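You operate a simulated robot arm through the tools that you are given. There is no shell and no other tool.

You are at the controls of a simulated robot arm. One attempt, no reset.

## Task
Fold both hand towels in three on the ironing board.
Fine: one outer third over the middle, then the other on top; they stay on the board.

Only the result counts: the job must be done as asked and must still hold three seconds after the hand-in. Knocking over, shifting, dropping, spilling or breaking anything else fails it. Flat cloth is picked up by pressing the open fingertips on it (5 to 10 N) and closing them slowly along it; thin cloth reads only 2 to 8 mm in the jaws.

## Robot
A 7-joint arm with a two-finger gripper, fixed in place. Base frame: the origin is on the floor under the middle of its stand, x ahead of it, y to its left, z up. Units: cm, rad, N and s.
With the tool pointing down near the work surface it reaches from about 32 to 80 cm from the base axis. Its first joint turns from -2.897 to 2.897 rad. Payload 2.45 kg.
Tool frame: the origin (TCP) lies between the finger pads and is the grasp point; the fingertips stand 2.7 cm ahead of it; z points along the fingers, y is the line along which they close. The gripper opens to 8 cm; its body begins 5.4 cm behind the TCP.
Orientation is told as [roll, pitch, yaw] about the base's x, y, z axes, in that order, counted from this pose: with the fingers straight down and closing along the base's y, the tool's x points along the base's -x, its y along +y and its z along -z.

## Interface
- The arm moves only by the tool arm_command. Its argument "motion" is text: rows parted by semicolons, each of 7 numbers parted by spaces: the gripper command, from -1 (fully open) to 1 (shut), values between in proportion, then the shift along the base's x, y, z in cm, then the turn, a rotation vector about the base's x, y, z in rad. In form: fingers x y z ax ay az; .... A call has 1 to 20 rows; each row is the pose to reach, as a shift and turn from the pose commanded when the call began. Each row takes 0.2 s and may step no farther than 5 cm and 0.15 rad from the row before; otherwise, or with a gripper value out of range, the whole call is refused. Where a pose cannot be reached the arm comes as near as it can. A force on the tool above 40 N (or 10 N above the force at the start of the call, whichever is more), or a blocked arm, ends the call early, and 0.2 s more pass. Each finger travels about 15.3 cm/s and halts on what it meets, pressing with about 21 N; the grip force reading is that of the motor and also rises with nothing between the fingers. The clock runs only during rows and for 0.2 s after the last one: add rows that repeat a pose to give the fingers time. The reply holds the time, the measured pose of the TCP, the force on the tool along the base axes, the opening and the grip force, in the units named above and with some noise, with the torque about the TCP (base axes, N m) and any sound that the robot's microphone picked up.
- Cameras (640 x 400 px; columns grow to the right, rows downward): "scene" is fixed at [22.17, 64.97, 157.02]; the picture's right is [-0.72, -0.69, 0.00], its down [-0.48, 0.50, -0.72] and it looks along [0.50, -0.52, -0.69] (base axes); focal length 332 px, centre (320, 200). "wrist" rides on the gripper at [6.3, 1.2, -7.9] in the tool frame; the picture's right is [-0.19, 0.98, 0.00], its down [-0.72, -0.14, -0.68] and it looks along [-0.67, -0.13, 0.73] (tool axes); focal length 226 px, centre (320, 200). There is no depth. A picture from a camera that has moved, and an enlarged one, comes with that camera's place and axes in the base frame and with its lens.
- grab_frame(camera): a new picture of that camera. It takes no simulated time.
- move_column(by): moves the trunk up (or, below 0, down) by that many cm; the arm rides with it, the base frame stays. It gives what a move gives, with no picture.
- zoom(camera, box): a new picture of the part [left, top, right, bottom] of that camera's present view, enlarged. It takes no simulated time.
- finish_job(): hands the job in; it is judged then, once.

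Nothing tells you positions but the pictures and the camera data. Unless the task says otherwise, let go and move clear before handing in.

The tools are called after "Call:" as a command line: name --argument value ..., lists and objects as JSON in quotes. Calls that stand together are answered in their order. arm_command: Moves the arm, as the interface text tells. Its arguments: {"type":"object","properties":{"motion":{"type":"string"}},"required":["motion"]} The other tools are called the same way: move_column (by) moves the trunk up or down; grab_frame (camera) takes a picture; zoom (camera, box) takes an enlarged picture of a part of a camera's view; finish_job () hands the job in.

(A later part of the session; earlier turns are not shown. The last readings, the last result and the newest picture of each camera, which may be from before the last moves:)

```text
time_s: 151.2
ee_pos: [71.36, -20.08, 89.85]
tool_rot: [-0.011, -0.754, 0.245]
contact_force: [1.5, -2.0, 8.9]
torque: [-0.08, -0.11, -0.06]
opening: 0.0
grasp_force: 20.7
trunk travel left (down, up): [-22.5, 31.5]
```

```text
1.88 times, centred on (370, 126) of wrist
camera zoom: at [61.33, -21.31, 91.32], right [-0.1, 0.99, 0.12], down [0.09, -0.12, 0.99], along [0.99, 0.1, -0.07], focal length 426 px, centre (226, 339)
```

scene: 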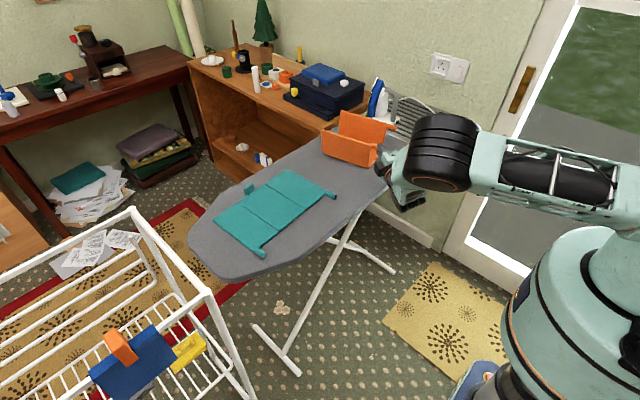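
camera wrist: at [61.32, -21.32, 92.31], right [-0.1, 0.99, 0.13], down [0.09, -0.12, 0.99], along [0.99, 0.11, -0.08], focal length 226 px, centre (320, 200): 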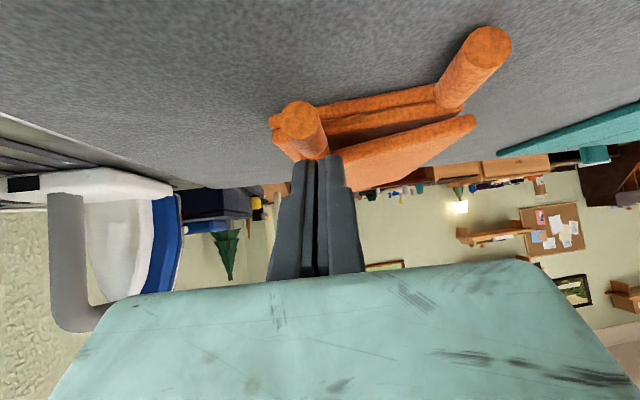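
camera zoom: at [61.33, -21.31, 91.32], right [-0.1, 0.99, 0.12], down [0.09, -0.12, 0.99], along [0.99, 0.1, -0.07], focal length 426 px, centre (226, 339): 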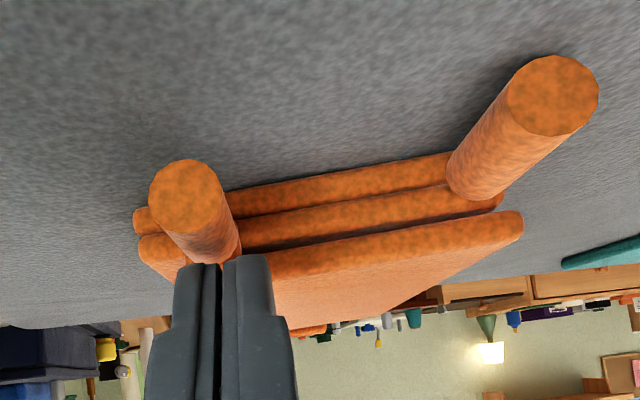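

The orange towel is now folded in three layers lying flat. I'll lift clear and go to the teal towel. It is likely built the same way (-y third first), so I'll go to its tab near y≈8 and look.

Call:
arm_command --motion "1 0 0 1.5 0 0 0; 1 -1.5 0 5 0 0 0; 1 -4 0 8.5 0 0 0; 1 -6 3 9.5 0 0 -0.06; 1 -6 7.5 9.5 0 0 -0.12; 0.7 -6 12 9.5 0 0 -0.16; 0.4 -6 16.5 9.5 0 0 -0.16; 0.2 -6 21 9.5 0 0 -0.16; 0.2 -6 25 9 0 0 -0.16; 0.2 -6 27.5 8 0 0 -0.16; 0.2 -6 27.5 7 0 0 -0.16; 0.2 -6 27.5 7 0 0 -0.16"

Call:
grab_frame --camera "wrist"

Call:
grab_frame --camera "scene"

Call:
zoom --camera "scene" --box '[300, 110, 400, 172]'

```text
time_s: 153.8
ee_pos: [65.6, 7.55, 96.98]
tool_rot: [-0.009, -0.751, 0.085]
contact_force: [-0.5, -0.2, -0.2]
torque: [0.03, 0.03, 0.0]
opening: 3.19
grasp_force: 0.1
trunk travel left (down, up): [-22.5, 31.5]
```

```text
taken
camera wrist: at [55.44, 7.85, 98.36], right [0.06, 0.99, 0.13], down [0.07, -0.13, 0.99], along [1.0, -0.05, -0.08], focal length 226 px, centre (320, 200)
```

wrist: 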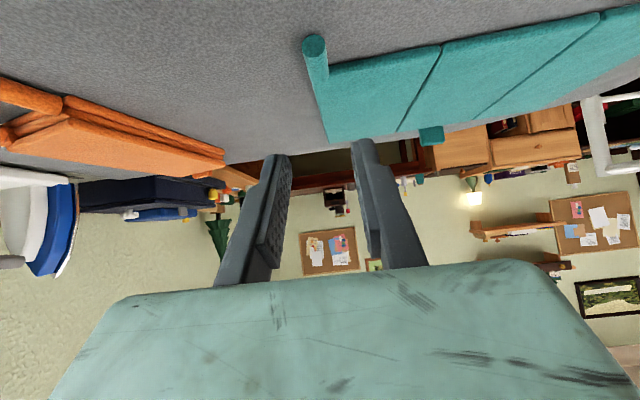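

```text
taken
```

scene: 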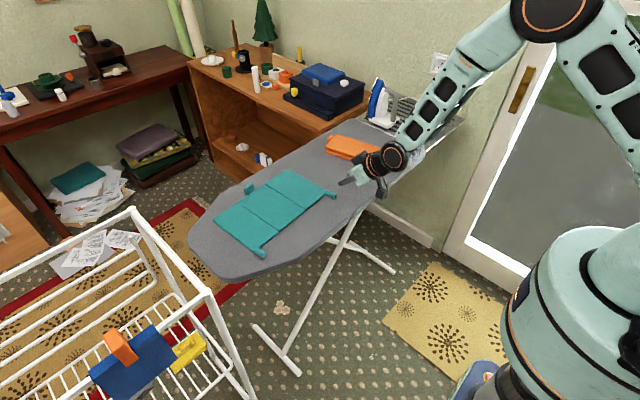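

```text
6.40 times, centred on (350, 141) of scene
camera zoom: at [22.17, 64.97, 157.02], right [-0.72, -0.69, 0.0], down [-0.48, 0.5, -0.72], along [0.5, -0.52, -0.69], focal length 2127 px, centre (128, 578)
```

zoom: 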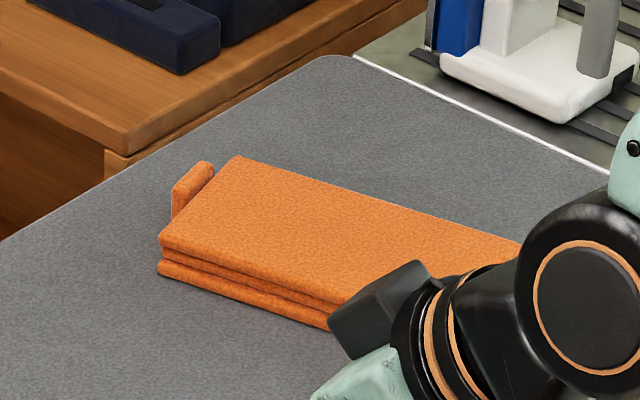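

The orange towel looks good. The teal -y tab is at about (70–73.5, 8.1), with towel yaw about 0.09. I'll lower behind it and slide forward.

Call:
arm_command --motion "0.2 0 0.1 -2.5 0 0 0; 0.2 0 0.1 -5 0 0 0; 0.2 0 0.1 -7 0 0 0; 0.2 0 0.1 -8 0 0 0; 0.2 0.9 0.18 -8 0 0 0; 0.2 1.9 0.27 -8 0 0 0; 0.2 1.9 0.27 -8 0 0 0"

Call:
zoom --camera "wrist" --box '[180, 40, 500, 240]'

```text
time_s: 155.4
ee_pos: [67.28, 7.89, 88.96]
tool_rot: [-0.009, -0.751, 0.086]
contact_force: [-0.1, -0.2, -0.1]
torque: [-0.01, 0.0, 0.01]
opening: 3.21
grasp_force: 0.1
trunk travel left (down, up): [-22.5, 31.5]
```

```text
2.00 times, centred on (340, 140) of wrist
camera zoom: at [57.17, 8.24, 90.39], right [0.06, 0.99, 0.13], down [0.07, -0.13, 0.99], along [1.0, -0.05, -0.08], focal length 452 px, centre (280, 320)
```

zoom: 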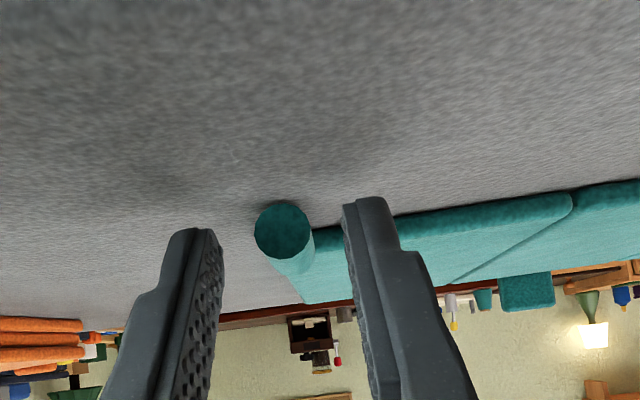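

Call:
arm_command --motion "0.2 1.1 0.1 -0.15 0 0 0; 0.2 2.2 0.2 -0.3 0 0 0; 0.2 3.1 0.28 -0.35 0 0 0; 0.2 3.1 0.28 -0.35 0 0 0; 0.4 3.1 0.28 -0.35 0 0 0; 0.5 3.1 0.28 -0.35 0 0 0; 0.55 3.1 0.28 -0.35 0 0 0; 0.6 3.1 0.28 -0.35 0 0 0; 0.65 3.1 0.28 -0.35 0 0 0; 1 3.1 0.28 -0.35 0 0 0; 1 3.1 0.28 -0.35 0 0 0"

Call:
zoom --camera "wrist" --box '[180, 40, 500, 240]'

```text
time_s: 157.8
ee_pos: [70.2, 8.08, 88.43]
tool_rot: [-0.009, -0.753, 0.085]
contact_force: [0.8, 1.2, -0.2]
torque: [-0.02, -0.03, -0.05]
opening: 1.54
grasp_force: 21.2
trunk travel left (down, up): [-22.5, 31.5]
```

```text
2.00 times, centred on (340, 140) of wrist
camera zoom: at [60.08, 8.37, 89.9], right [0.06, 0.99, 0.13], down [0.07, -0.13, 0.99], along [1.0, -0.05, -0.08], focal length 452 px, centre (280, 320)
```

zoom: 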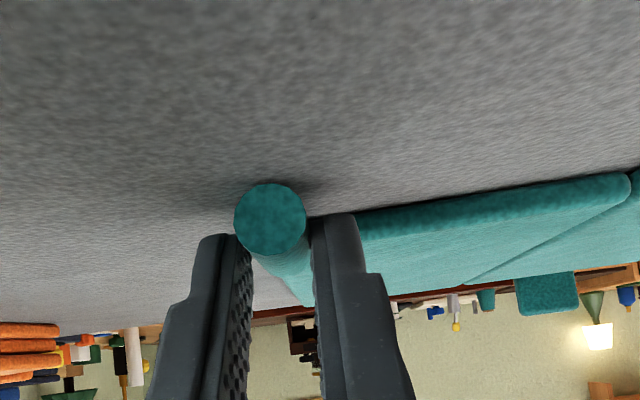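

Gripped. Swinging the teal -y third up.

Call:
arm_command --motion "1 -0.02 0.226 0.929 -0.0996 -0.009 0; 1 -0.049 0.543 1.832 -0.199 -0.018 0; 1 -0.086 0.948 2.697 -0.299 -0.027 0; 1 -0.13 1.437 3.518 -0.398 -0.036 0; 1 -0.181 2.006 4.286 -0.498 -0.045 0; 1 -0.239 2.647 4.993 -0.598 -0.054 0; 1 -0.239 2.647 4.993 -0.598 -0.054 0"

Call:
zoom --camera "scene" --box '[200, 120, 400, 245]'

```text
time_s: 159.4
ee_pos: [70.06, 10.81, 93.4]
tool_rot: [-0.765, -0.601, 0.576]
contact_force: [1.0, -0.4, -0.8]
torque: [0.0, 0.15, -0.13]
opening: 1.58
grasp_force: 20.9
trunk travel left (down, up): [-22.5, 31.5]
```

```text
3.20 times, centred on (300, 182) of scene
camera zoom: at [22.17, 64.97, 157.02], right [-0.72, -0.69, 0.0], down [-0.48, 0.5, -0.72], along [0.5, -0.52, -0.69], focal length 1063 px, centre (384, 256)
```

zoom: 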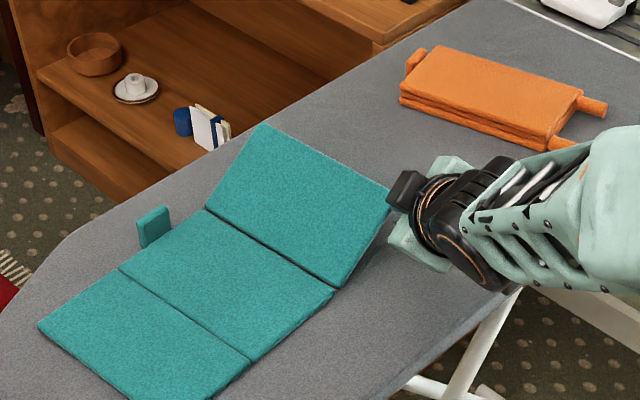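

Call:
arm_command --motion "1 -0.064 0.711 0.639 -0.0996 -0.009 0; 1 -0.134 1.478 1.205 -0.199 -0.018 0; 1 -0.208 2.3 1.689 -0.299 -0.027 0; 1 -0.286 3.166 2.1 -0.398 -0.036 0; 1 -0.368 4.066 2.43 -0.498 -0.045 0; 1 -0.451 4.993 2.67 -0.598 -0.054 0; 1 -0.537 5.939 2.82 -0.697 -0.063 0; 1 -0.623 6.891 2.88 -0.797 -0.072 0; 1 -0.623 6.891 2.88 -0.797 -0.072 0"

Call:
zoom --camera "scene" --box '[200, 120, 400, 245]'

Call:
grab_frame --camera "wrist"

Call:
grab_frame --camera "scene"

```text
time_s: 161.4
ee_pos: [69.3, 17.55, 96.56]
tool_rot: [-1.462, -0.119, 0.835]
contact_force: [-1.4, -5.1, 18.8]
torque: [-0.35, -0.24, -0.1]
opening: 1.55
grasp_force: 20.8
trunk travel left (down, up): [-22.5, 31.5]
```

```text
3.20 times, centred on (300, 182) of scene
camera zoom: at [22.17, 64.97, 157.02], right [-0.72, -0.69, 0.0], down [-0.48, 0.5, -0.72], along [0.5, -0.52, -0.69], focal length 1063 px, centre (384, 256)
```

zoom: 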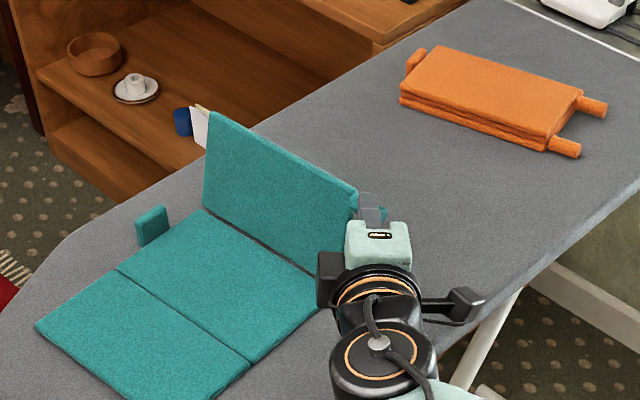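

```text
taken
camera wrist: at [59.19, 18.17, 95.45], right [0.13, 0.3, -0.94], down [-0.03, 0.95, 0.3], along [0.99, -0.01, 0.13], focal length 226 px, centre (320, 200)
```

wrist: 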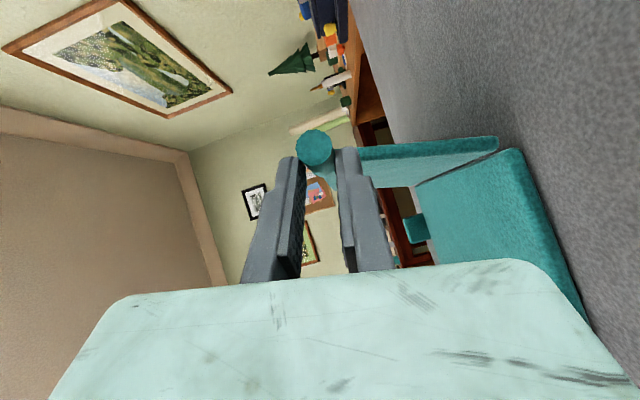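

```text
taken
```

scene: 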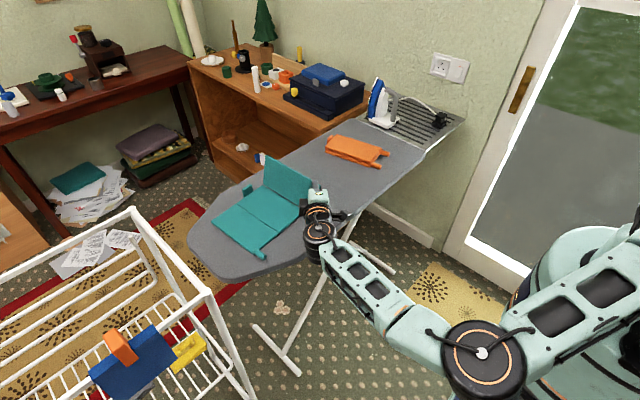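

Call:
zoom --camera "wrist" --box '[400, 100, 560, 200]'

```text
4.00 times, centred on (480, 150) of wrist
camera zoom: at [59.19, 18.17, 95.45], right [0.13, 0.3, -0.94], down [-0.03, 0.95, 0.3], along [0.99, -0.01, 0.13], focal length 904 px, centre (-320, 400)
```

zoom: 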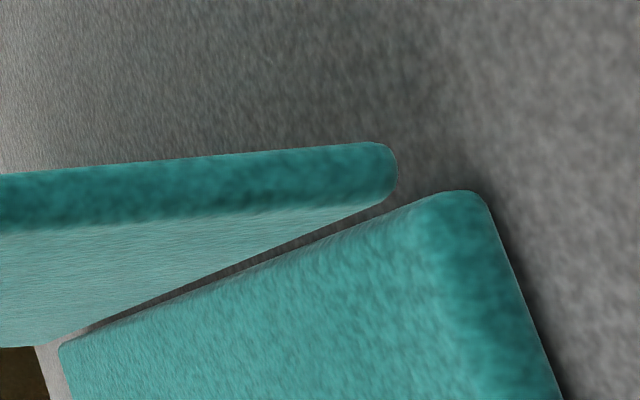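

The press force is higher than it was for orange's matching third, so this teal third may have the higher hinge. I'll relax the press and look closely at the hinge.

Call:
arm_command --motion "1 0 0.05 0.25 0 0 0; 1 0 0.1 0.5 0 0 0; 1 0 0.1 0.5 0 0 0"

Call:
zoom --camera "wrist" --box '[400, 100, 560, 200]'

Call:
zoom --camera "wrist" --box '[320, 100, 640, 300]'

```text
time_s: 162.2
ee_pos: [69.31, 17.82, 96.77]
tool_rot: [-1.456, -0.117, 0.836]
contact_force: [0.3, -1.7, 1.5]
torque: [-0.05, 0.09, -0.12]
opening: 1.53
grasp_force: 20.8
trunk travel left (down, up): [-22.5, 31.5]
```

```text
4.00 times, centred on (480, 150) of wrist
camera zoom: at [59.3, 18.43, 95.61], right [0.12, 0.3, -0.94], down [-0.03, 0.95, 0.3], along [0.99, -0.01, 0.13], focal length 904 px, centre (-320, 400)
```

zoom: 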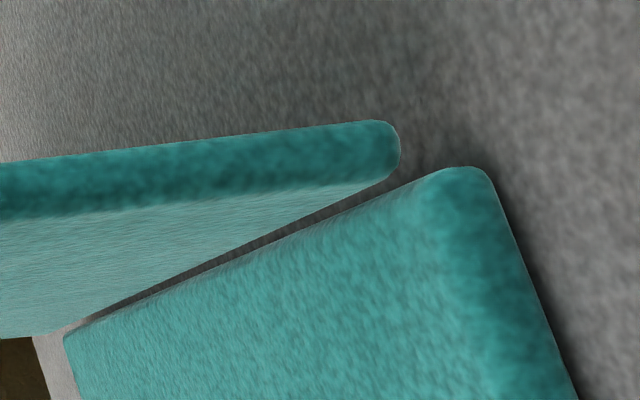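

```text
2.00 times, centred on (480, 200) of wrist
camera zoom: at [59.3, 18.43, 95.61], right [0.12, 0.3, -0.94], down [-0.03, 0.95, 0.3], along [0.99, -0.01, 0.13], focal length 452 px, centre (0, 200)
```

zoom: 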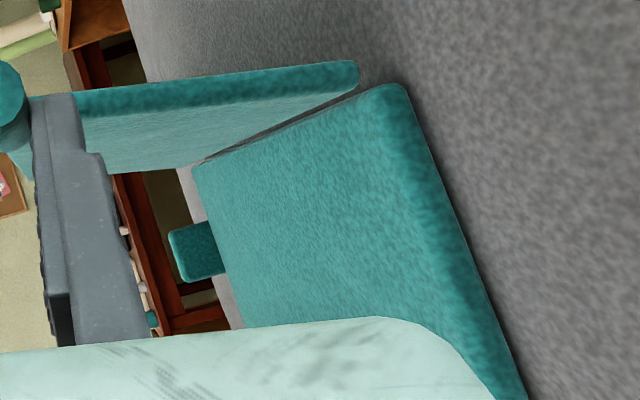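

The geometry puts this hinge axis right at the middle's top face, i.e. the low hinge, same as orange's first third. So the -y third goes first. I'll release, back off, and turn the tool to regrip with roll +0.4.

Call:
arm_command --motion "0.55 0 0 0 0 0 0; 0.45 0 0 0 0 0 0; 0.4 0 0 0 0 0 0; 0.4 -1.5 -0.135 0 0 0 0; 0.4 -3 -0.27 0 0 0 0; 0.4 -4.5 -0.4 0 0 0 0; 0.4 -6 -0.54 1 0 0 0; 0.4 -6 -0.7 3 0.14 0.0126 0; 0.4 -6 -1 5 0.28 0.025 0; 0.4 -6 -1.3 6.5 0.42 0.038 0; 0.4 -6 -1.3 6.5 0.56 0.05 0; 0.4 -6 -1.3 6.5 0.7 0.063 0; 0.4 -6 -1.3 6.5 0.84 0.076 0; 0.4 -6 -1.3 6.5 0.98 0.088 0; 0.4 -6 -1.3 6.5 1.12 0.101 0; 0.4 -6 -1.3 6.5 1.26 0.114 0; 0.4 -6 -1.3 6.5 1.394 0.126 0; 0.4 -6 -1.3 6.5 1.394 0.126 0"

Call:
grab_frame --camera "wrist"

Call:
zoom --camera "scene" --box '[200, 120, 400, 245]'

```text
time_s: 166.0
ee_pos: [63.45, 16.43, 103.24]
tool_rot: [-0.008, -0.751, 0.085]
contact_force: [-0.4, 0.0, 0.6]
torque: [-0.01, -0.01, -0.01]
opening: 2.38
grasp_force: 0.2
trunk travel left (down, up): [-22.5, 31.5]
```

```text
taken
camera wrist: at [53.32, 16.75, 104.73], right [0.06, 0.99, 0.13], down [0.07, -0.13, 0.99], along [1.0, -0.05, -0.08], focal length 226 px, centre (320, 200)
```

wrist: 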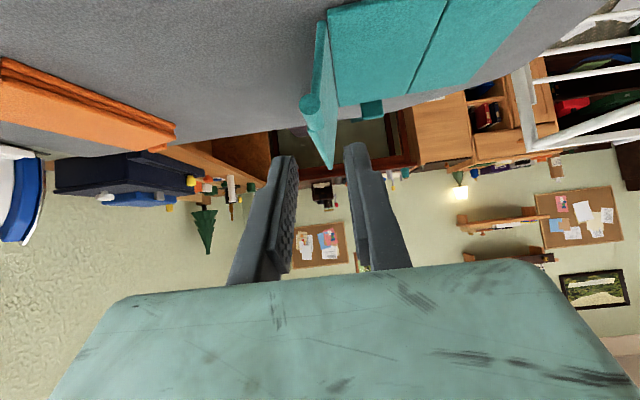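

```text
3.20 times, centred on (300, 182) of scene
camera zoom: at [22.17, 64.97, 157.02], right [-0.72, -0.69, 0.0], down [-0.48, 0.5, -0.72], along [0.5, -0.52, -0.69], focal length 1063 px, centre (384, 256)
```

zoom: 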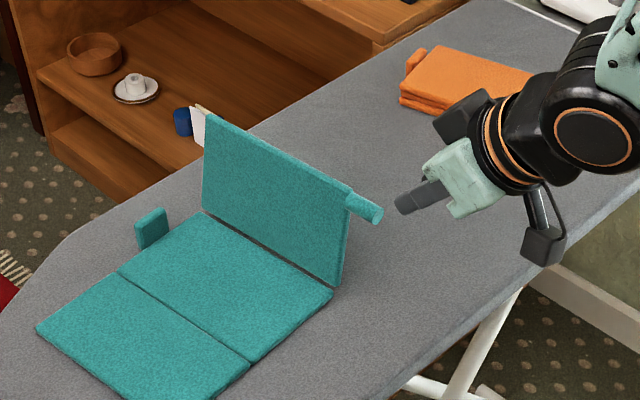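

T3 stands with its tab at about (69.4–72.8, 16.1, 96.3). I'll roll the tool +0.4, lower behind the tab and slide forward.

Call:
arm_command --motion "0.3 0.2 -0.3 -1 0.1 0.009 0; 0.2 0.4 -0.6 -2.2 0.2 0.018 0; 0.2 0.6 -1 -3.5 0.3 0.027 0; 0.2 0.75 -1.29 -5 0.398 0.036 0; 0.2 0.75 -1.29 -5.8 0.398 0.036 0; 0.2 2.2 -1.15 -5.8 0.398 0.036 0; 0.2 3.4 -1.05 -5.8 0.398 0.036 0; 0.2 3.4 -1.05 -5.8 0.398 0.036 0"

Call:
grab_frame --camera "wrist"

```text
time_s: 167.8
ee_pos: [66.9, 15.29, 97.25]
tool_rot: [0.514, -0.679, -0.261]
contact_force: [0.0, 0.2, 0.5]
torque: [-0.03, 0.01, 0.01]
opening: 3.2
grasp_force: 0.0
trunk travel left (down, up): [-22.5, 31.5]
```

```text
taken
camera wrist: at [56.88, 15.08, 99.24], right [0.07, 0.86, 0.5], down [0.1, -0.5, 0.86], along [0.99, -0.01, -0.13], focal length 226 px, centre (320, 200)
```

wrist: 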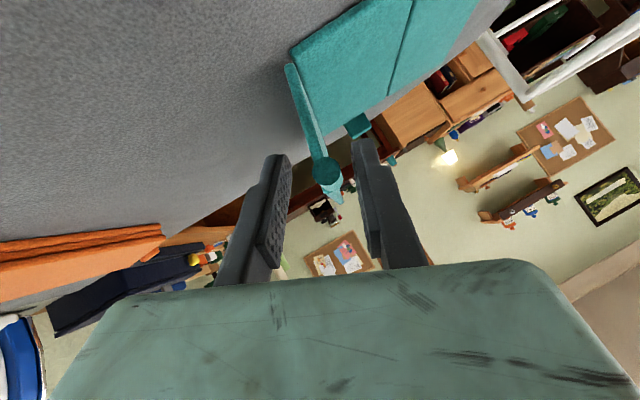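

Call:
arm_command --motion "0.2 1.0 0.12 0 0 0 0; 0.2 2.0 0.24 0 0 0 0; 0.2 2.7 0.3 0 0 0 0; 0.2 2.7 0.3 0 0 0 0; 0.4 2.7 0.3 0 0 0 0; 0.5 2.7 0.3 0 0 0 0; 0.55 2.7 0.3 0 0 0 0; 0.6 2.7 0.3 0 0 0 0; 0.65 2.7 0.3 0 0 0 0; 1 2.7 0.3 0 0 0 0; 1 2.7 0.3 0 0 0 0"

Call:
grab_frame --camera "wrist"

Call:
zoom --camera "scene" --box '[200, 120, 400, 245]'

```text
time_s: 170.2
ee_pos: [69.44, 15.57, 97.45]
tool_rot: [0.512, -0.679, -0.263]
contact_force: [-0.2, 0.8, 0.1]
torque: [0.0, -0.04, -0.02]
opening: 1.54
grasp_force: 20.5
trunk travel left (down, up): [-22.5, 31.5]
```

```text
taken
camera wrist: at [59.49, 15.28, 99.35], right [0.07, 0.86, 0.5], down [0.1, -0.5, 0.86], along [0.99, -0.01, -0.13], focal length 226 px, centre (320, 200)
```

wrist: 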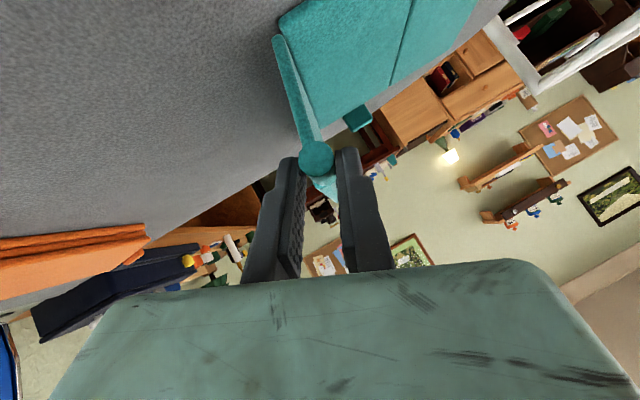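

```text
3.20 times, centred on (300, 182) of scene
camera zoom: at [22.17, 64.97, 157.02], right [-0.72, -0.69, 0.0], down [-0.48, 0.5, -0.72], along [0.5, -0.52, -0.69], focal length 1063 px, centre (384, 256)
```

zoom: 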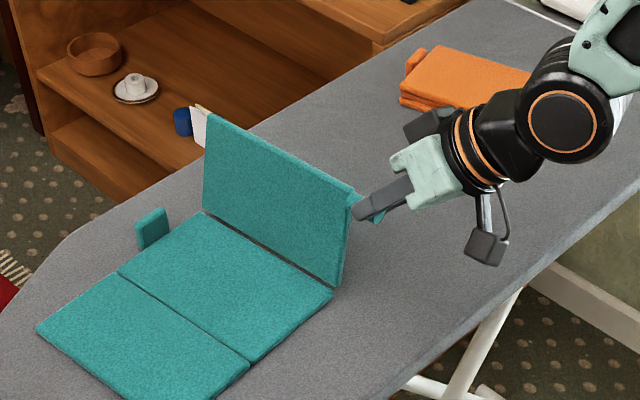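

Gripped. Sweeping the teal -y third over.

Call:
arm_command --motion "1 -0.097 1.07 0.167 -0.0996 -0.009 0; 1 -0.194 2.151 0.225 -0.199 -0.018 0; 1 -0.292 3.232 0.174 -0.299 -0.027 0; 1 -0.389 4.304 0.017 -0.398 -0.036 0; 1 -0.484 5.354 -0.249 -0.498 -0.045 0; 1 -0.576 6.371 -0.6 -0.598 -0.054 0; 1 -0.664 7.348 -1.05 -0.697 -0.063 0; 1 -0.664 7.348 -1.05 -0.697 -0.063 0"

Call:
zoom --camera "scene" --box '[200, 120, 400, 245]'

```text
time_s: 172.0
ee_pos: [68.79, 23.22, 96.53]
tool_rot: [-0.413, -0.712, 0.358]
contact_force: [-3.6, 5.9, 15.1]
torque: [-0.06, -0.05, 0.15]
opening: 1.53
grasp_force: 21.3
trunk travel left (down, up): [-22.5, 31.5]
```

```text
3.20 times, centred on (300, 182) of scene
camera zoom: at [22.17, 64.97, 157.02], right [-0.72, -0.69, 0.0], down [-0.48, 0.5, -0.72], along [0.5, -0.52, -0.69], focal length 1063 px, centre (384, 256)
```

zoom: 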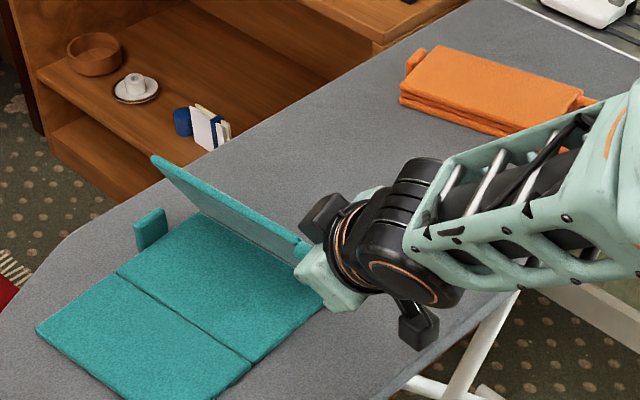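

Call:
arm_command --motion "1 -0.05 0.6 -0.05 -0.05 -0.0045 0; 1 -0.09 1.19 -0.2 -0.0996 -0.009 0; 1 -0.17 2.09 -0.89 -0.199 -0.018 0; 1 -0.25 2.92 -1.65 -0.299 -0.027 0; 1 -0.32 3.66 -2.5 -0.398 -0.036 0; 1 -0.38 4.33 -3.42 -0.498 -0.045 0; 1 -0.43 4.89 -4.4 -0.598 -0.054 0; 1 -0.43 4.89 -4.4 -0.598 -0.054 0"

Call:
zoom --camera "scene" --box '[200, 120, 400, 245]'

Call:
grab_frame --camera "wrist"

```text
time_s: 173.8
ee_pos: [68.47, 27.7, 91.97]
tool_rot: [-1.058, -0.439, 0.721]
contact_force: [-0.8, 0.7, -0.4]
torque: [0.02, 0.23, -0.02]
opening: 1.53
grasp_force: 21.1
trunk travel left (down, up): [-22.5, 31.5]
```

```text
3.20 times, centred on (300, 182) of scene
camera zoom: at [22.17, 64.97, 157.02], right [-0.72, -0.69, 0.0], down [-0.48, 0.5, -0.72], along [0.5, -0.52, -0.69], focal length 1063 px, centre (384, 256)
```

zoom: 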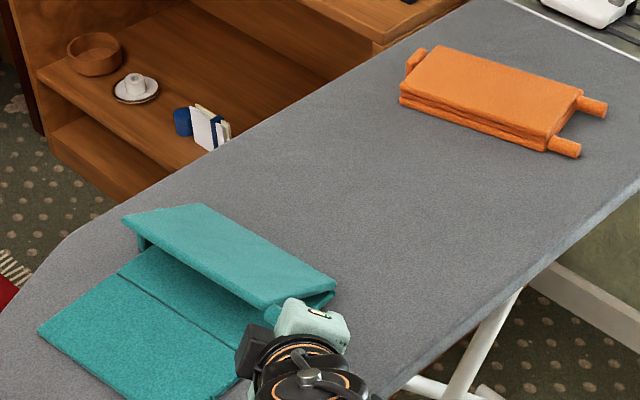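

```text
taken
camera wrist: at [58.26, 28.7, 91.82], right [0.09, 0.72, -0.69], down [0.0, 0.69, 0.72], along [1.0, -0.06, 0.06], focal length 226 px, centre (320, 200)
```

wrist: 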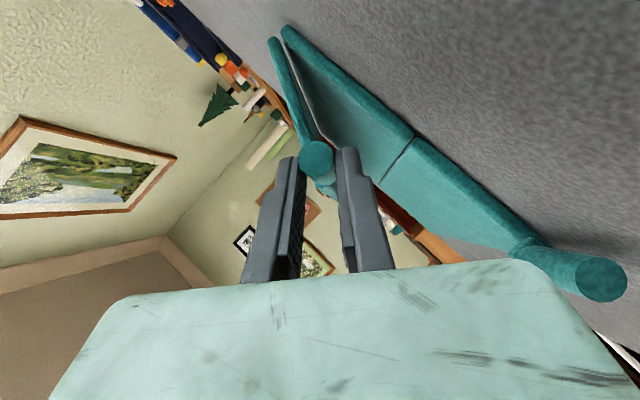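

T3 is at about 155°. Release, back off and rise.

Call:
arm_command --motion "0.55 0 0 0 0 0 0; 0.45 0 0 0 0 0 0; 0.45 0 0 0 0 0 0; 0.45 -1.5 -0.135 0 0 0 0; 0.45 -3 -0.27 0 0 0 0; 0.45 -4.5 -0.4 0 0 0 0; 0.45 -6 -0.54 1.5 0 0 0; 0.6 -6 -0.7 4 0.14 0.0126 0; 0.8 -6 -1 6.5 0.28 0.025 0; 1 -6 -1.3 8 0.42 0.038 0; 1 -6 -1.3 8 0.56 0.05 0; 1 -6 -1.3 8 0.7 0.063 0; 1 -6 -1.3 8 0.84 0.076 0; 1 -6 -1.3 8 0.897 0.081 0; 1 -6 -1.3 8 0.897 0.081 0"

Call:
grab_frame --camera "wrist"

Call:
zoom --camera "scene" --box '[200, 120, 400, 245]'

```text
time_s: 177.0
ee_pos: [62.43, 26.76, 100.03]
tool_rot: [-0.008, -0.752, 0.086]
contact_force: [-0.1, 0.7, 0.5]
torque: [0.02, 0.05, 0.02]
opening: 0.03
grasp_force: 21.2
trunk travel left (down, up): [-22.5, 31.5]
```

```text
taken
camera wrist: at [52.34, 27.0, 101.52], right [0.06, 0.99, 0.13], down [0.07, -0.13, 0.99], along [1.0, -0.05, -0.08], focal length 226 px, centre (320, 200)
```

wrist: 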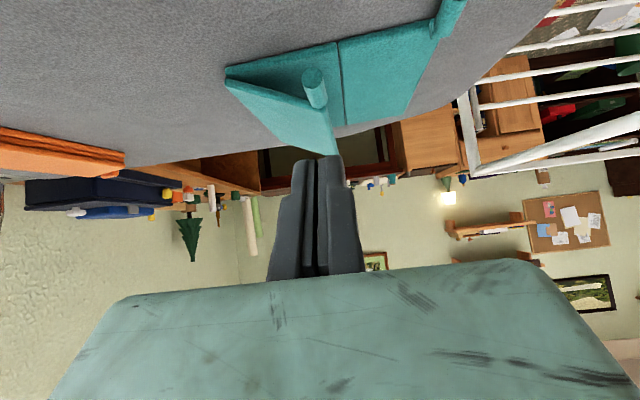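

```text
3.20 times, centred on (300, 182) of scene
camera zoom: at [22.17, 64.97, 157.02], right [-0.72, -0.69, 0.0], down [-0.48, 0.5, -0.72], along [0.5, -0.52, -0.69], focal length 1063 px, centre (384, 256)
```

zoom: 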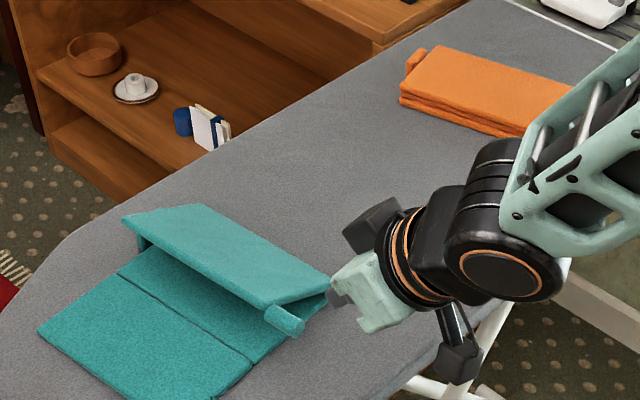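

Pressing its tab down onto the middle.

Call:
arm_command --motion "1 3 0 -1 0 0 0; 1 6 0 -2 0 0 0; 1 8.15 0 -3.5 0 0 0; 1 8.15 0 -5.5 0 0 0; 1 8.15 0 -7 0 0 0; 1 8.15 0 -8.2 0 0 0; 1 8.15 0 -9.2 0 0 0; 1 8.15 0 -10 0 0 0; 1 8.15 0 -10.6 0 0 0; 1 8.15 0 -10.6 0 0 0"

Call:
zoom --camera "wrist" --box '[130, 40, 450, 240]'

Call:
zoom --camera "scene" --box '[200, 120, 400, 245]'

```text
time_s: 179.2
ee_pos: [70.51, 26.6, 89.42]
tool_rot: [-0.01, -0.751, 0.086]
contact_force: [0.0, -0.6, -0.3]
torque: [0.0, -0.03, 0.0]
opening: 0.0
grasp_force: 21.1
trunk travel left (down, up): [-22.5, 31.5]
```

```text
2.00 times, centred on (290, 140) of wrist
camera zoom: at [60.47, 26.96, 90.8], right [0.06, 0.99, 0.12], down [0.07, -0.13, 0.99], along [1.0, -0.05, -0.08], focal length 452 px, centre (380, 320)
```

zoom: 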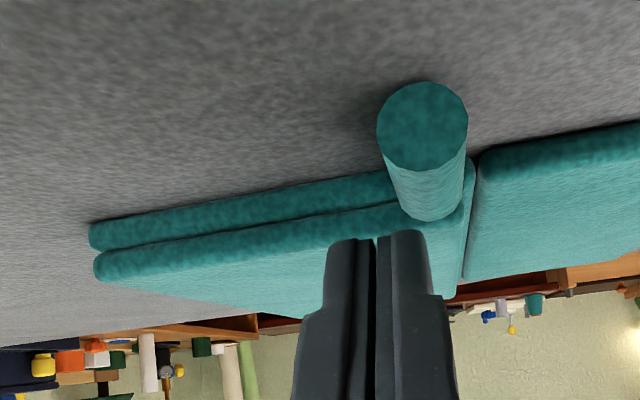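

```text
3.20 times, centred on (300, 182) of scene
camera zoom: at [22.17, 64.97, 157.02], right [-0.72, -0.69, 0.0], down [-0.48, 0.5, -0.72], along [0.5, -0.52, -0.69], focal length 1063 px, centre (384, 256)
```

zoom: 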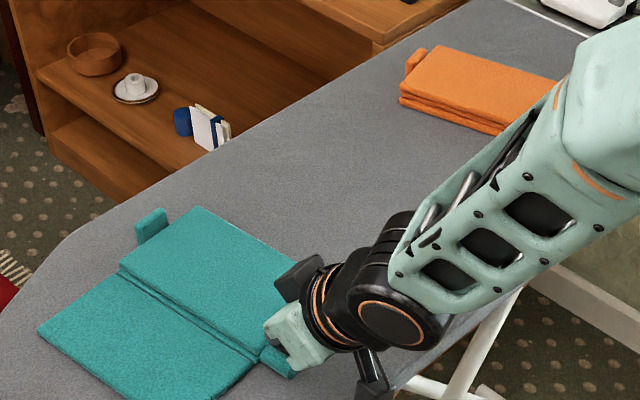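

T3 lies flush on the middle, so the order is right. Now for the last third: its tab is near (69–73, 37.4). I'll move there and look.

Call:
arm_command --motion "1 0 0 2 0 0 0; 1 -2 0 5 0 0 0; 1 -4.5 2 7.5 0 0 0; 0.6 -6.5 5.5 7.5 0 0 0; 0.2 -7 9 7.5 0 0 0; 0.2 -7 10.6 6.5 0 0 0; 0.2 -7 10.6 5.5 0 0 0; 0.2 -7 10.6 5.5 0 0 0"

Call:
grab_frame --camera "wrist"

Call:
grab_frame --camera "scene"

```text
time_s: 181.0
ee_pos: [63.74, 37.63, 94.81]
tool_rot: [-0.009, -0.751, 0.086]
contact_force: [0.0, 0.6, -0.6]
torque: [0.02, -0.01, 0.01]
opening: 3.21
grasp_force: 0.0
trunk travel left (down, up): [-22.5, 31.5]
```

```text
taken
camera wrist: at [53.63, 37.92, 96.24], right [0.06, 0.99, 0.13], down [0.07, -0.13, 0.99], along [1.0, -0.05, -0.08], focal length 226 px, centre (320, 200)
```

wrist: 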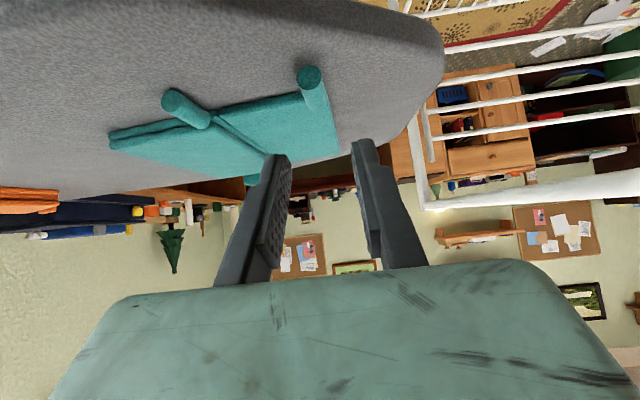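

```text
taken
```

scene: 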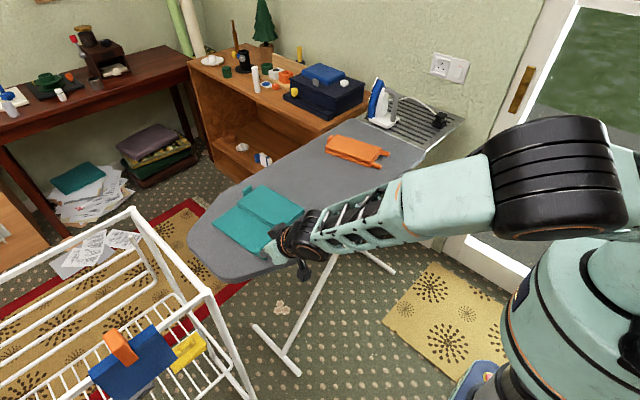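

The last tab tip is at about (68.4, 37.5). I'll lower behind it and slide forward.

Call:
arm_command --motion "0.2 0.02 -0.25 -2 0 0 0; 0.2 0.04 -0.5 -4 0 0 0; 0.2 0.04 -0.5 -5.8 0 0 0; 0.2 1.0 -0.4 -5.8 0 0 0; 0.2 2.0 -0.31 -5.8 0 0 0; 0.2 2.0 -0.31 -5.8 0 0 0"

Call:
zoom --camera "wrist" --box '[160, 40, 480, 240]'

```text
time_s: 182.4
ee_pos: [65.59, 36.88, 89.07]
tool_rot: [-0.011, -0.754, 0.085]
contact_force: [0.3, 0.6, 0.7]
torque: [-0.02, 0.0, 0.03]
opening: 3.2
grasp_force: 0.1
trunk travel left (down, up): [-22.5, 31.5]
```

```text
2.00 times, centred on (320, 140) of wrist
camera zoom: at [55.47, 37.23, 90.66], right [0.06, 0.99, 0.12], down [0.07, -0.13, 0.99], along [1.0, -0.05, -0.08], focal length 452 px, centre (320, 320)
```

zoom: 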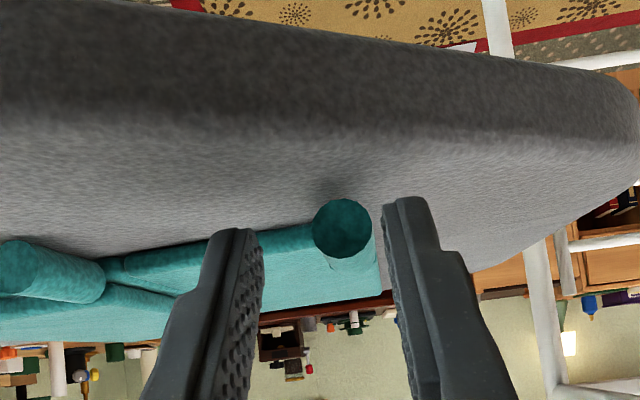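

Call:
arm_command --motion "0.2 0.3 0.42 -0.1 0 0 0; 0.2 1.4 0.54 -0.2 0 0 0; 0.2 2.5 0.65 -0.3 0 0 0; 0.2 2.5 0.65 -0.3 0 0 0; 0.4 2.5 0.65 -0.3 0 0 0; 0.5 2.5 0.65 -0.3 0 0 0; 0.55 2.5 0.65 -0.3 0 0 0; 0.6 2.5 0.65 -0.3 0 0 0; 0.65 2.5 0.65 -0.3 0 0 0; 1 2.5 0.65 -0.3 0 0 0; 1 2.5 0.65 -0.3 0 0 0"

Call:
zoom --camera "wrist" --box '[100, 40, 480, 278]'

```text
time_s: 184.8
ee_pos: [68.03, 37.42, 88.81]
tool_rot: [-0.011, -0.75, 0.083]
contact_force: [-0.3, -0.1, 0.4]
torque: [0.03, 0.01, 0.05]
opening: 1.53
grasp_force: 20.9
trunk travel left (down, up): [-22.5, 31.5]
```

```text
1.68 times, centred on (290, 159) of wrist
camera zoom: at [57.91, 37.87, 90.31], right [0.06, 0.99, 0.12], down [0.07, -0.13, 0.99], along [1.0, -0.05, -0.08], focal length 380 px, centre (370, 269)
```

zoom: 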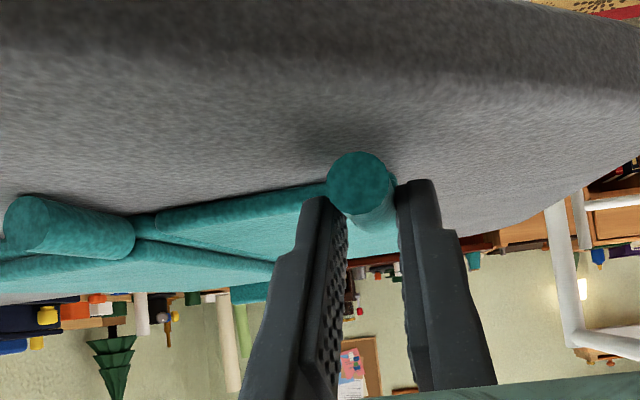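

Gripped. Swinging the teal +y third up.

Call:
arm_command --motion "1 0.019 -0.213 0.87 0.0996 0.009 0; 1 0.046 -0.511 1.715 0.199 0.018 0; 1 0.081 -0.891 2.524 0.299 0.027 0; 1 0.122 -1.351 3.293 0.398 0.036 0; 1 0.17 -1.884 4.011 0.498 0.045 0; 1 0.225 -2.487 4.671 0.598 0.054 0; 1 0.225 -2.487 4.671 0.598 0.054 0"

Call:
zoom --camera "scene" --box '[180, 140, 380, 265]'

```text
time_s: 186.4
ee_pos: [68.3, 34.95, 93.52]
tool_rot: [0.744, -0.594, -0.397]
contact_force: [-0.7, 1.0, -1.2]
torque: [0.02, -0.17, 0.16]
opening: 1.58
grasp_force: 21.4
trunk travel left (down, up): [-22.5, 31.5]
```

```text
3.20 times, centred on (280, 202) of scene
camera zoom: at [22.17, 64.97, 157.02], right [-0.72, -0.69, 0.0], down [-0.48, 0.5, -0.72], along [0.5, -0.52, -0.69], focal length 1063 px, centre (448, 192)
```

zoom: 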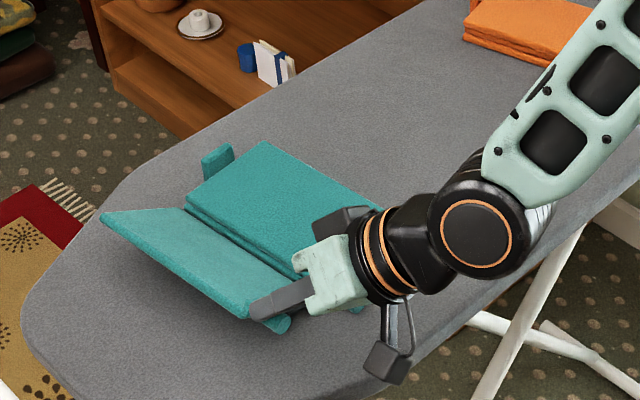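

Call:
arm_command --motion "1 0.06 -0.665 0.61 0.0996 0.009 0; 1 0.125 -1.386 1.15 0.199 0.018 0; 1 0.195 -2.156 1.62 0.299 0.027 0; 1 0.268 -2.967 2.02 0.398 0.036 0; 1 0.344 -3.811 2.34 0.498 0.045 0; 1 0.423 -4.679 2.57 0.598 0.054 0; 1 0.503 -5.565 2.7 0.697 0.063 0; 1 0.583 -6.456 2.74 0.797 0.072 0; 1 0.583 -6.456 2.74 0.797 0.072 0"

Call:
zoom --camera "scene" --box '[180, 140, 380, 265]'

Call:
grab_frame --camera "scene"

```text
time_s: 188.4
ee_pos: [69.1, 28.69, 96.27]
tool_rot: [1.435, -0.113, -0.654]
contact_force: [-0.3, 0.7, 0.0]
torque: [0.02, 0.0, 0.16]
opening: 1.53
grasp_force: 21.2
trunk travel left (down, up): [-22.5, 31.5]
```

```text
3.20 times, centred on (280, 202) of scene
camera zoom: at [22.17, 64.97, 157.02], right [-0.72, -0.69, 0.0], down [-0.48, 0.5, -0.72], along [0.5, -0.52, -0.69], focal length 1063 px, centre (448, 192)
```

zoom: 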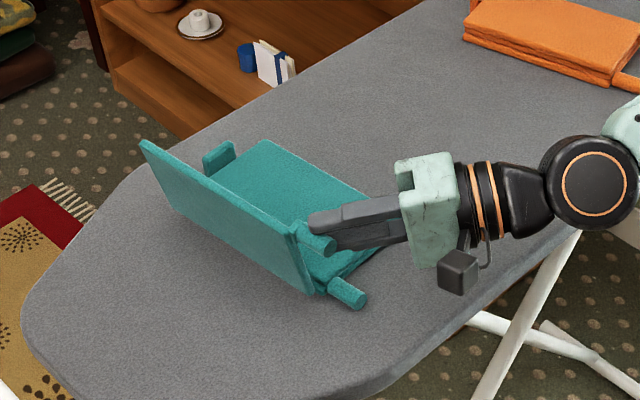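

```text
taken
```

scene: 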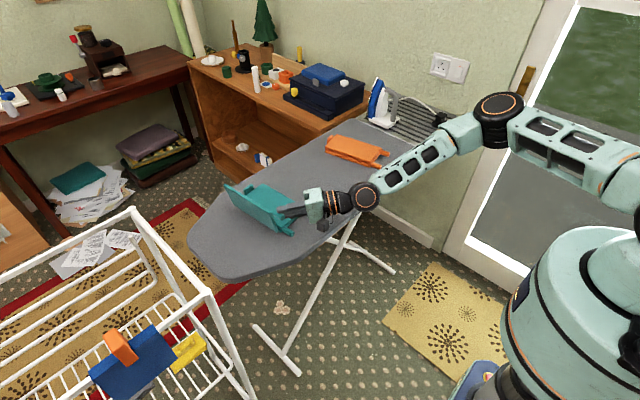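

No force on the towel at all. Release, back off and turn the tool upright for the regrip.

Call:
arm_command --motion "0.55 0 0 0 0 0 0; 0.45 0 0 0 0 0 0; 0.4 0 0 0 0 0 0; 0.4 -1.5 -0.135 0 0 0 0; 0.4 -3 -0.27 0 0 0 0; 0.4 -4.5 -0.4 0 0 0 0; 0.4 -6 -0.54 1 0 0 0; 0.4 -6 -0.3 3 -0.14 -0.0126 0; 0.4 -6 0 5 -0.28 -0.025 0; 0.4 -6 0.5 6.5 -0.42 -0.038 0; 0.4 -6 1 6.5 -0.56 -0.05 0; 0.4 -6 1.3 6.5 -0.7 -0.063 0; 0.4 -6 1.3 6.5 -0.84 -0.076 0; 0.4 -6 1.3 6.5 -0.98 -0.088 0; 0.4 -6 1.3 6.5 -1.12 -0.101 0; 0.4 -6 1.3 6.5 -1.26 -0.114 0; 0.3 -6 1.3 6.5 -1.394 -0.126 0; 0.2 -6 1.3 6.5 -1.394 -0.126 0"

Call:
grab_frame --camera "wrist"

Call:
zoom --camera "scene" --box '[180, 140, 380, 265]'

```text
time_s: 192.2
ee_pos: [62.89, 29.79, 102.73]
tool_rot: [-0.01, -0.75, 0.086]
contact_force: [-0.2, 0.0, 0.5]
torque: [-0.02, -0.02, 0.01]
opening: 3.19
grasp_force: 0.1
trunk travel left (down, up): [-22.5, 31.5]
```

```text
taken
camera wrist: at [52.75, 30.27, 104.2], right [0.06, 0.99, 0.12], down [0.07, -0.13, 0.99], along [1.0, -0.05, -0.08], focal length 226 px, centre (320, 200)
```

wrist: 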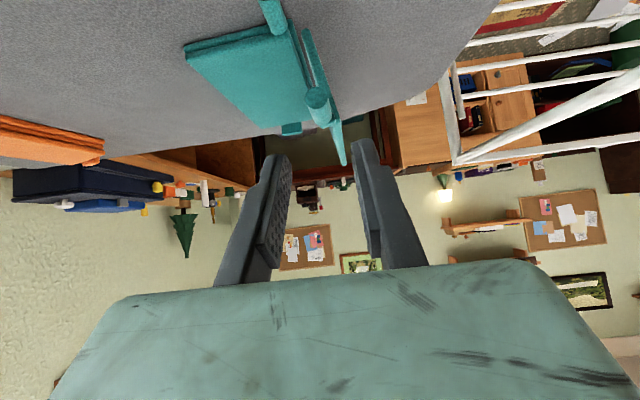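

```text
3.20 times, centred on (280, 202) of scene
camera zoom: at [22.17, 64.97, 157.02], right [-0.72, -0.69, 0.0], down [-0.48, 0.5, -0.72], along [0.5, -0.52, -0.69], focal length 1063 px, centre (448, 192)
```

zoom: 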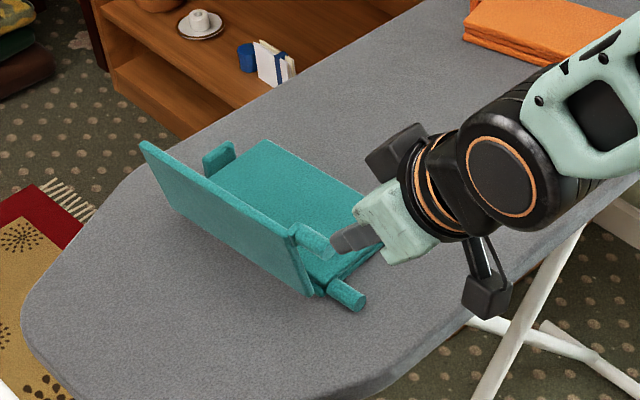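

T1's tab is at about (68.5–72, 30.4, 95.7). I'll roll -0.4, lower behind it, and slide forward.

Call:
arm_command --motion "0.2 0.1 0.15 -1.5 -0.1 -0.009 0; 0.2 0.2 0.3 -3 -0.2 -0.018 0; 0.2 0.3 0.45 -4.5 -0.3 -0.027 0; 0.2 0.3 0.6 -5.8 -0.398 -0.036 0; 0.2 1.5 0.7 -5.8 -0.398 -0.036 0; 0.2 2.8 0.82 -5.8 -0.398 -0.036 0; 0.2 2.8 0.82 -5.8 -0.398 -0.036 0"

Call:
grab_frame --camera "wrist"

```text
time_s: 193.8
ee_pos: [65.77, 30.75, 96.81]
tool_rot: [-0.535, -0.683, 0.437]
contact_force: [-1.3, 0.9, -0.1]
torque: [-0.02, 0.02, -0.01]
opening: 3.2
grasp_force: 0.0
trunk travel left (down, up): [-22.5, 31.5]
```

```text
taken
camera wrist: at [55.57, 31.58, 97.67], right [0.06, 0.96, -0.27], down [0.03, 0.26, 0.96], along [1.0, -0.07, -0.02], focal length 226 px, centre (320, 200)
```

wrist: 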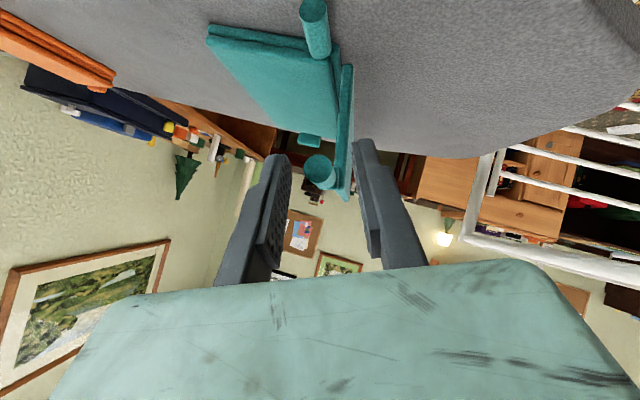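

Call:
arm_command --motion "0.2 1.0 0.05 0 0 0 0; 0.2 2.0 0.12 0 0 0 0; 0.2 2.6 0.18 0 0 0 0; 0.2 2.6 0.18 0 0 0 0; 0.4 2.6 0.18 0 0 0 0; 0.5 2.6 0.18 0 0 0 0; 0.55 2.6 0.18 0 0 0 0; 0.6 2.6 0.18 0 0 0 0; 0.65 2.6 0.18 0 0 0 0; 1 2.6 0.18 0 0 0 0; 1 2.6 0.18 0 0 0 0"

Call:
grab_frame --camera "wrist"

Call:
zoom --camera "scene" --box '[180, 140, 380, 265]'

```text
time_s: 196.2
ee_pos: [68.11, 31.02, 97.03]
tool_rot: [-0.533, -0.683, 0.435]
contact_force: [0.6, -0.3, -0.1]
torque: [0.01, 0.05, 0.03]
opening: 1.55
grasp_force: 20.6
trunk travel left (down, up): [-22.5, 31.5]
```

```text
taken
camera wrist: at [58.11, 31.72, 97.75], right [0.07, 0.96, -0.27], down [0.03, 0.26, 0.96], along [1.0, -0.07, -0.02], focal length 226 px, centre (320, 200)
```

wrist: 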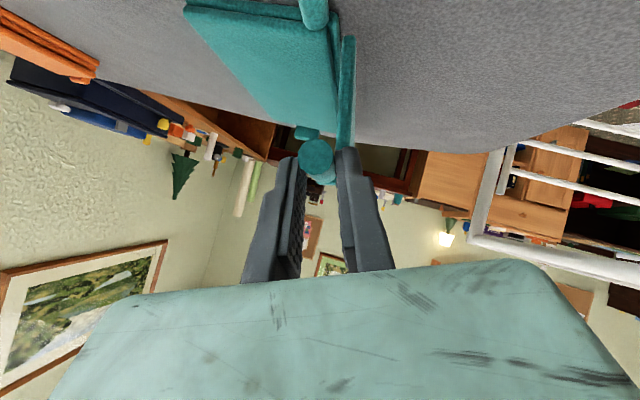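

```text
3.20 times, centred on (280, 202) of scene
camera zoom: at [22.17, 64.97, 157.02], right [-0.72, -0.69, 0.0], down [-0.48, 0.5, -0.72], along [0.5, -0.52, -0.69], focal length 1063 px, centre (448, 192)
```

zoom: 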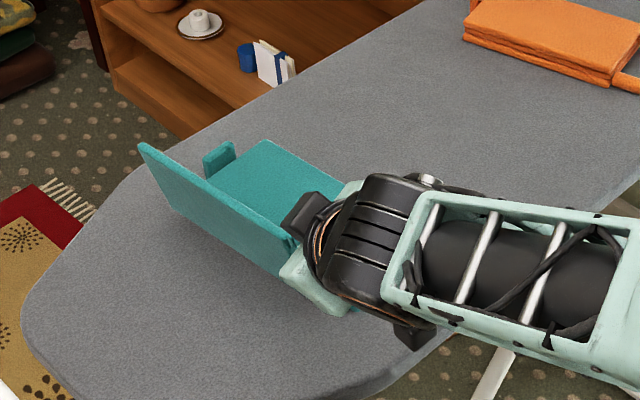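

Gripped. Sweeping the last third over.

Call:
arm_command --motion "1 0.09 -1.001 0.2 0.0996 0.009 0; 1 0.182 -2.017 0.3 0.199 0.018 0; 1 0.274 -3.035 0.3 0.299 0.027 0; 1 0.366 -4.048 0.2 0.398 0.036 0; 1 0.456 -5.044 0 0.498 0.045 0; 1 0.543 -6.013 -0.3 0.598 0.054 0; 1 0.628 -6.946 -0.7 0.697 0.063 0; 1 0.628 -6.946 -0.7 0.697 0.063 0"

Call:
zoom --camera "scene" --box '[180, 140, 380, 265]'

```text
time_s: 198.0
ee_pos: [68.81, 23.92, 96.21]
tool_rot: [0.392, -0.71, -0.184]
contact_force: [-0.9, 0.6, 0.1]
torque: [0.05, -0.07, 0.16]
opening: 1.55
grasp_force: 20.9
trunk travel left (down, up): [-22.5, 31.5]
```

```text
3.20 times, centred on (280, 202) of scene
camera zoom: at [22.17, 64.97, 157.02], right [-0.72, -0.69, 0.0], down [-0.48, 0.5, -0.72], along [0.5, -0.52, -0.69], focal length 1063 px, centre (448, 192)
```

zoom: 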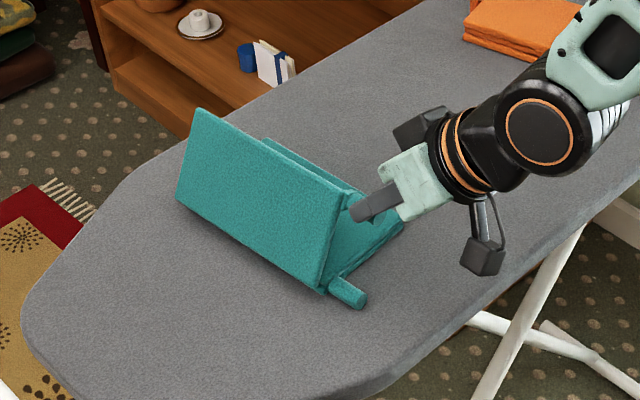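

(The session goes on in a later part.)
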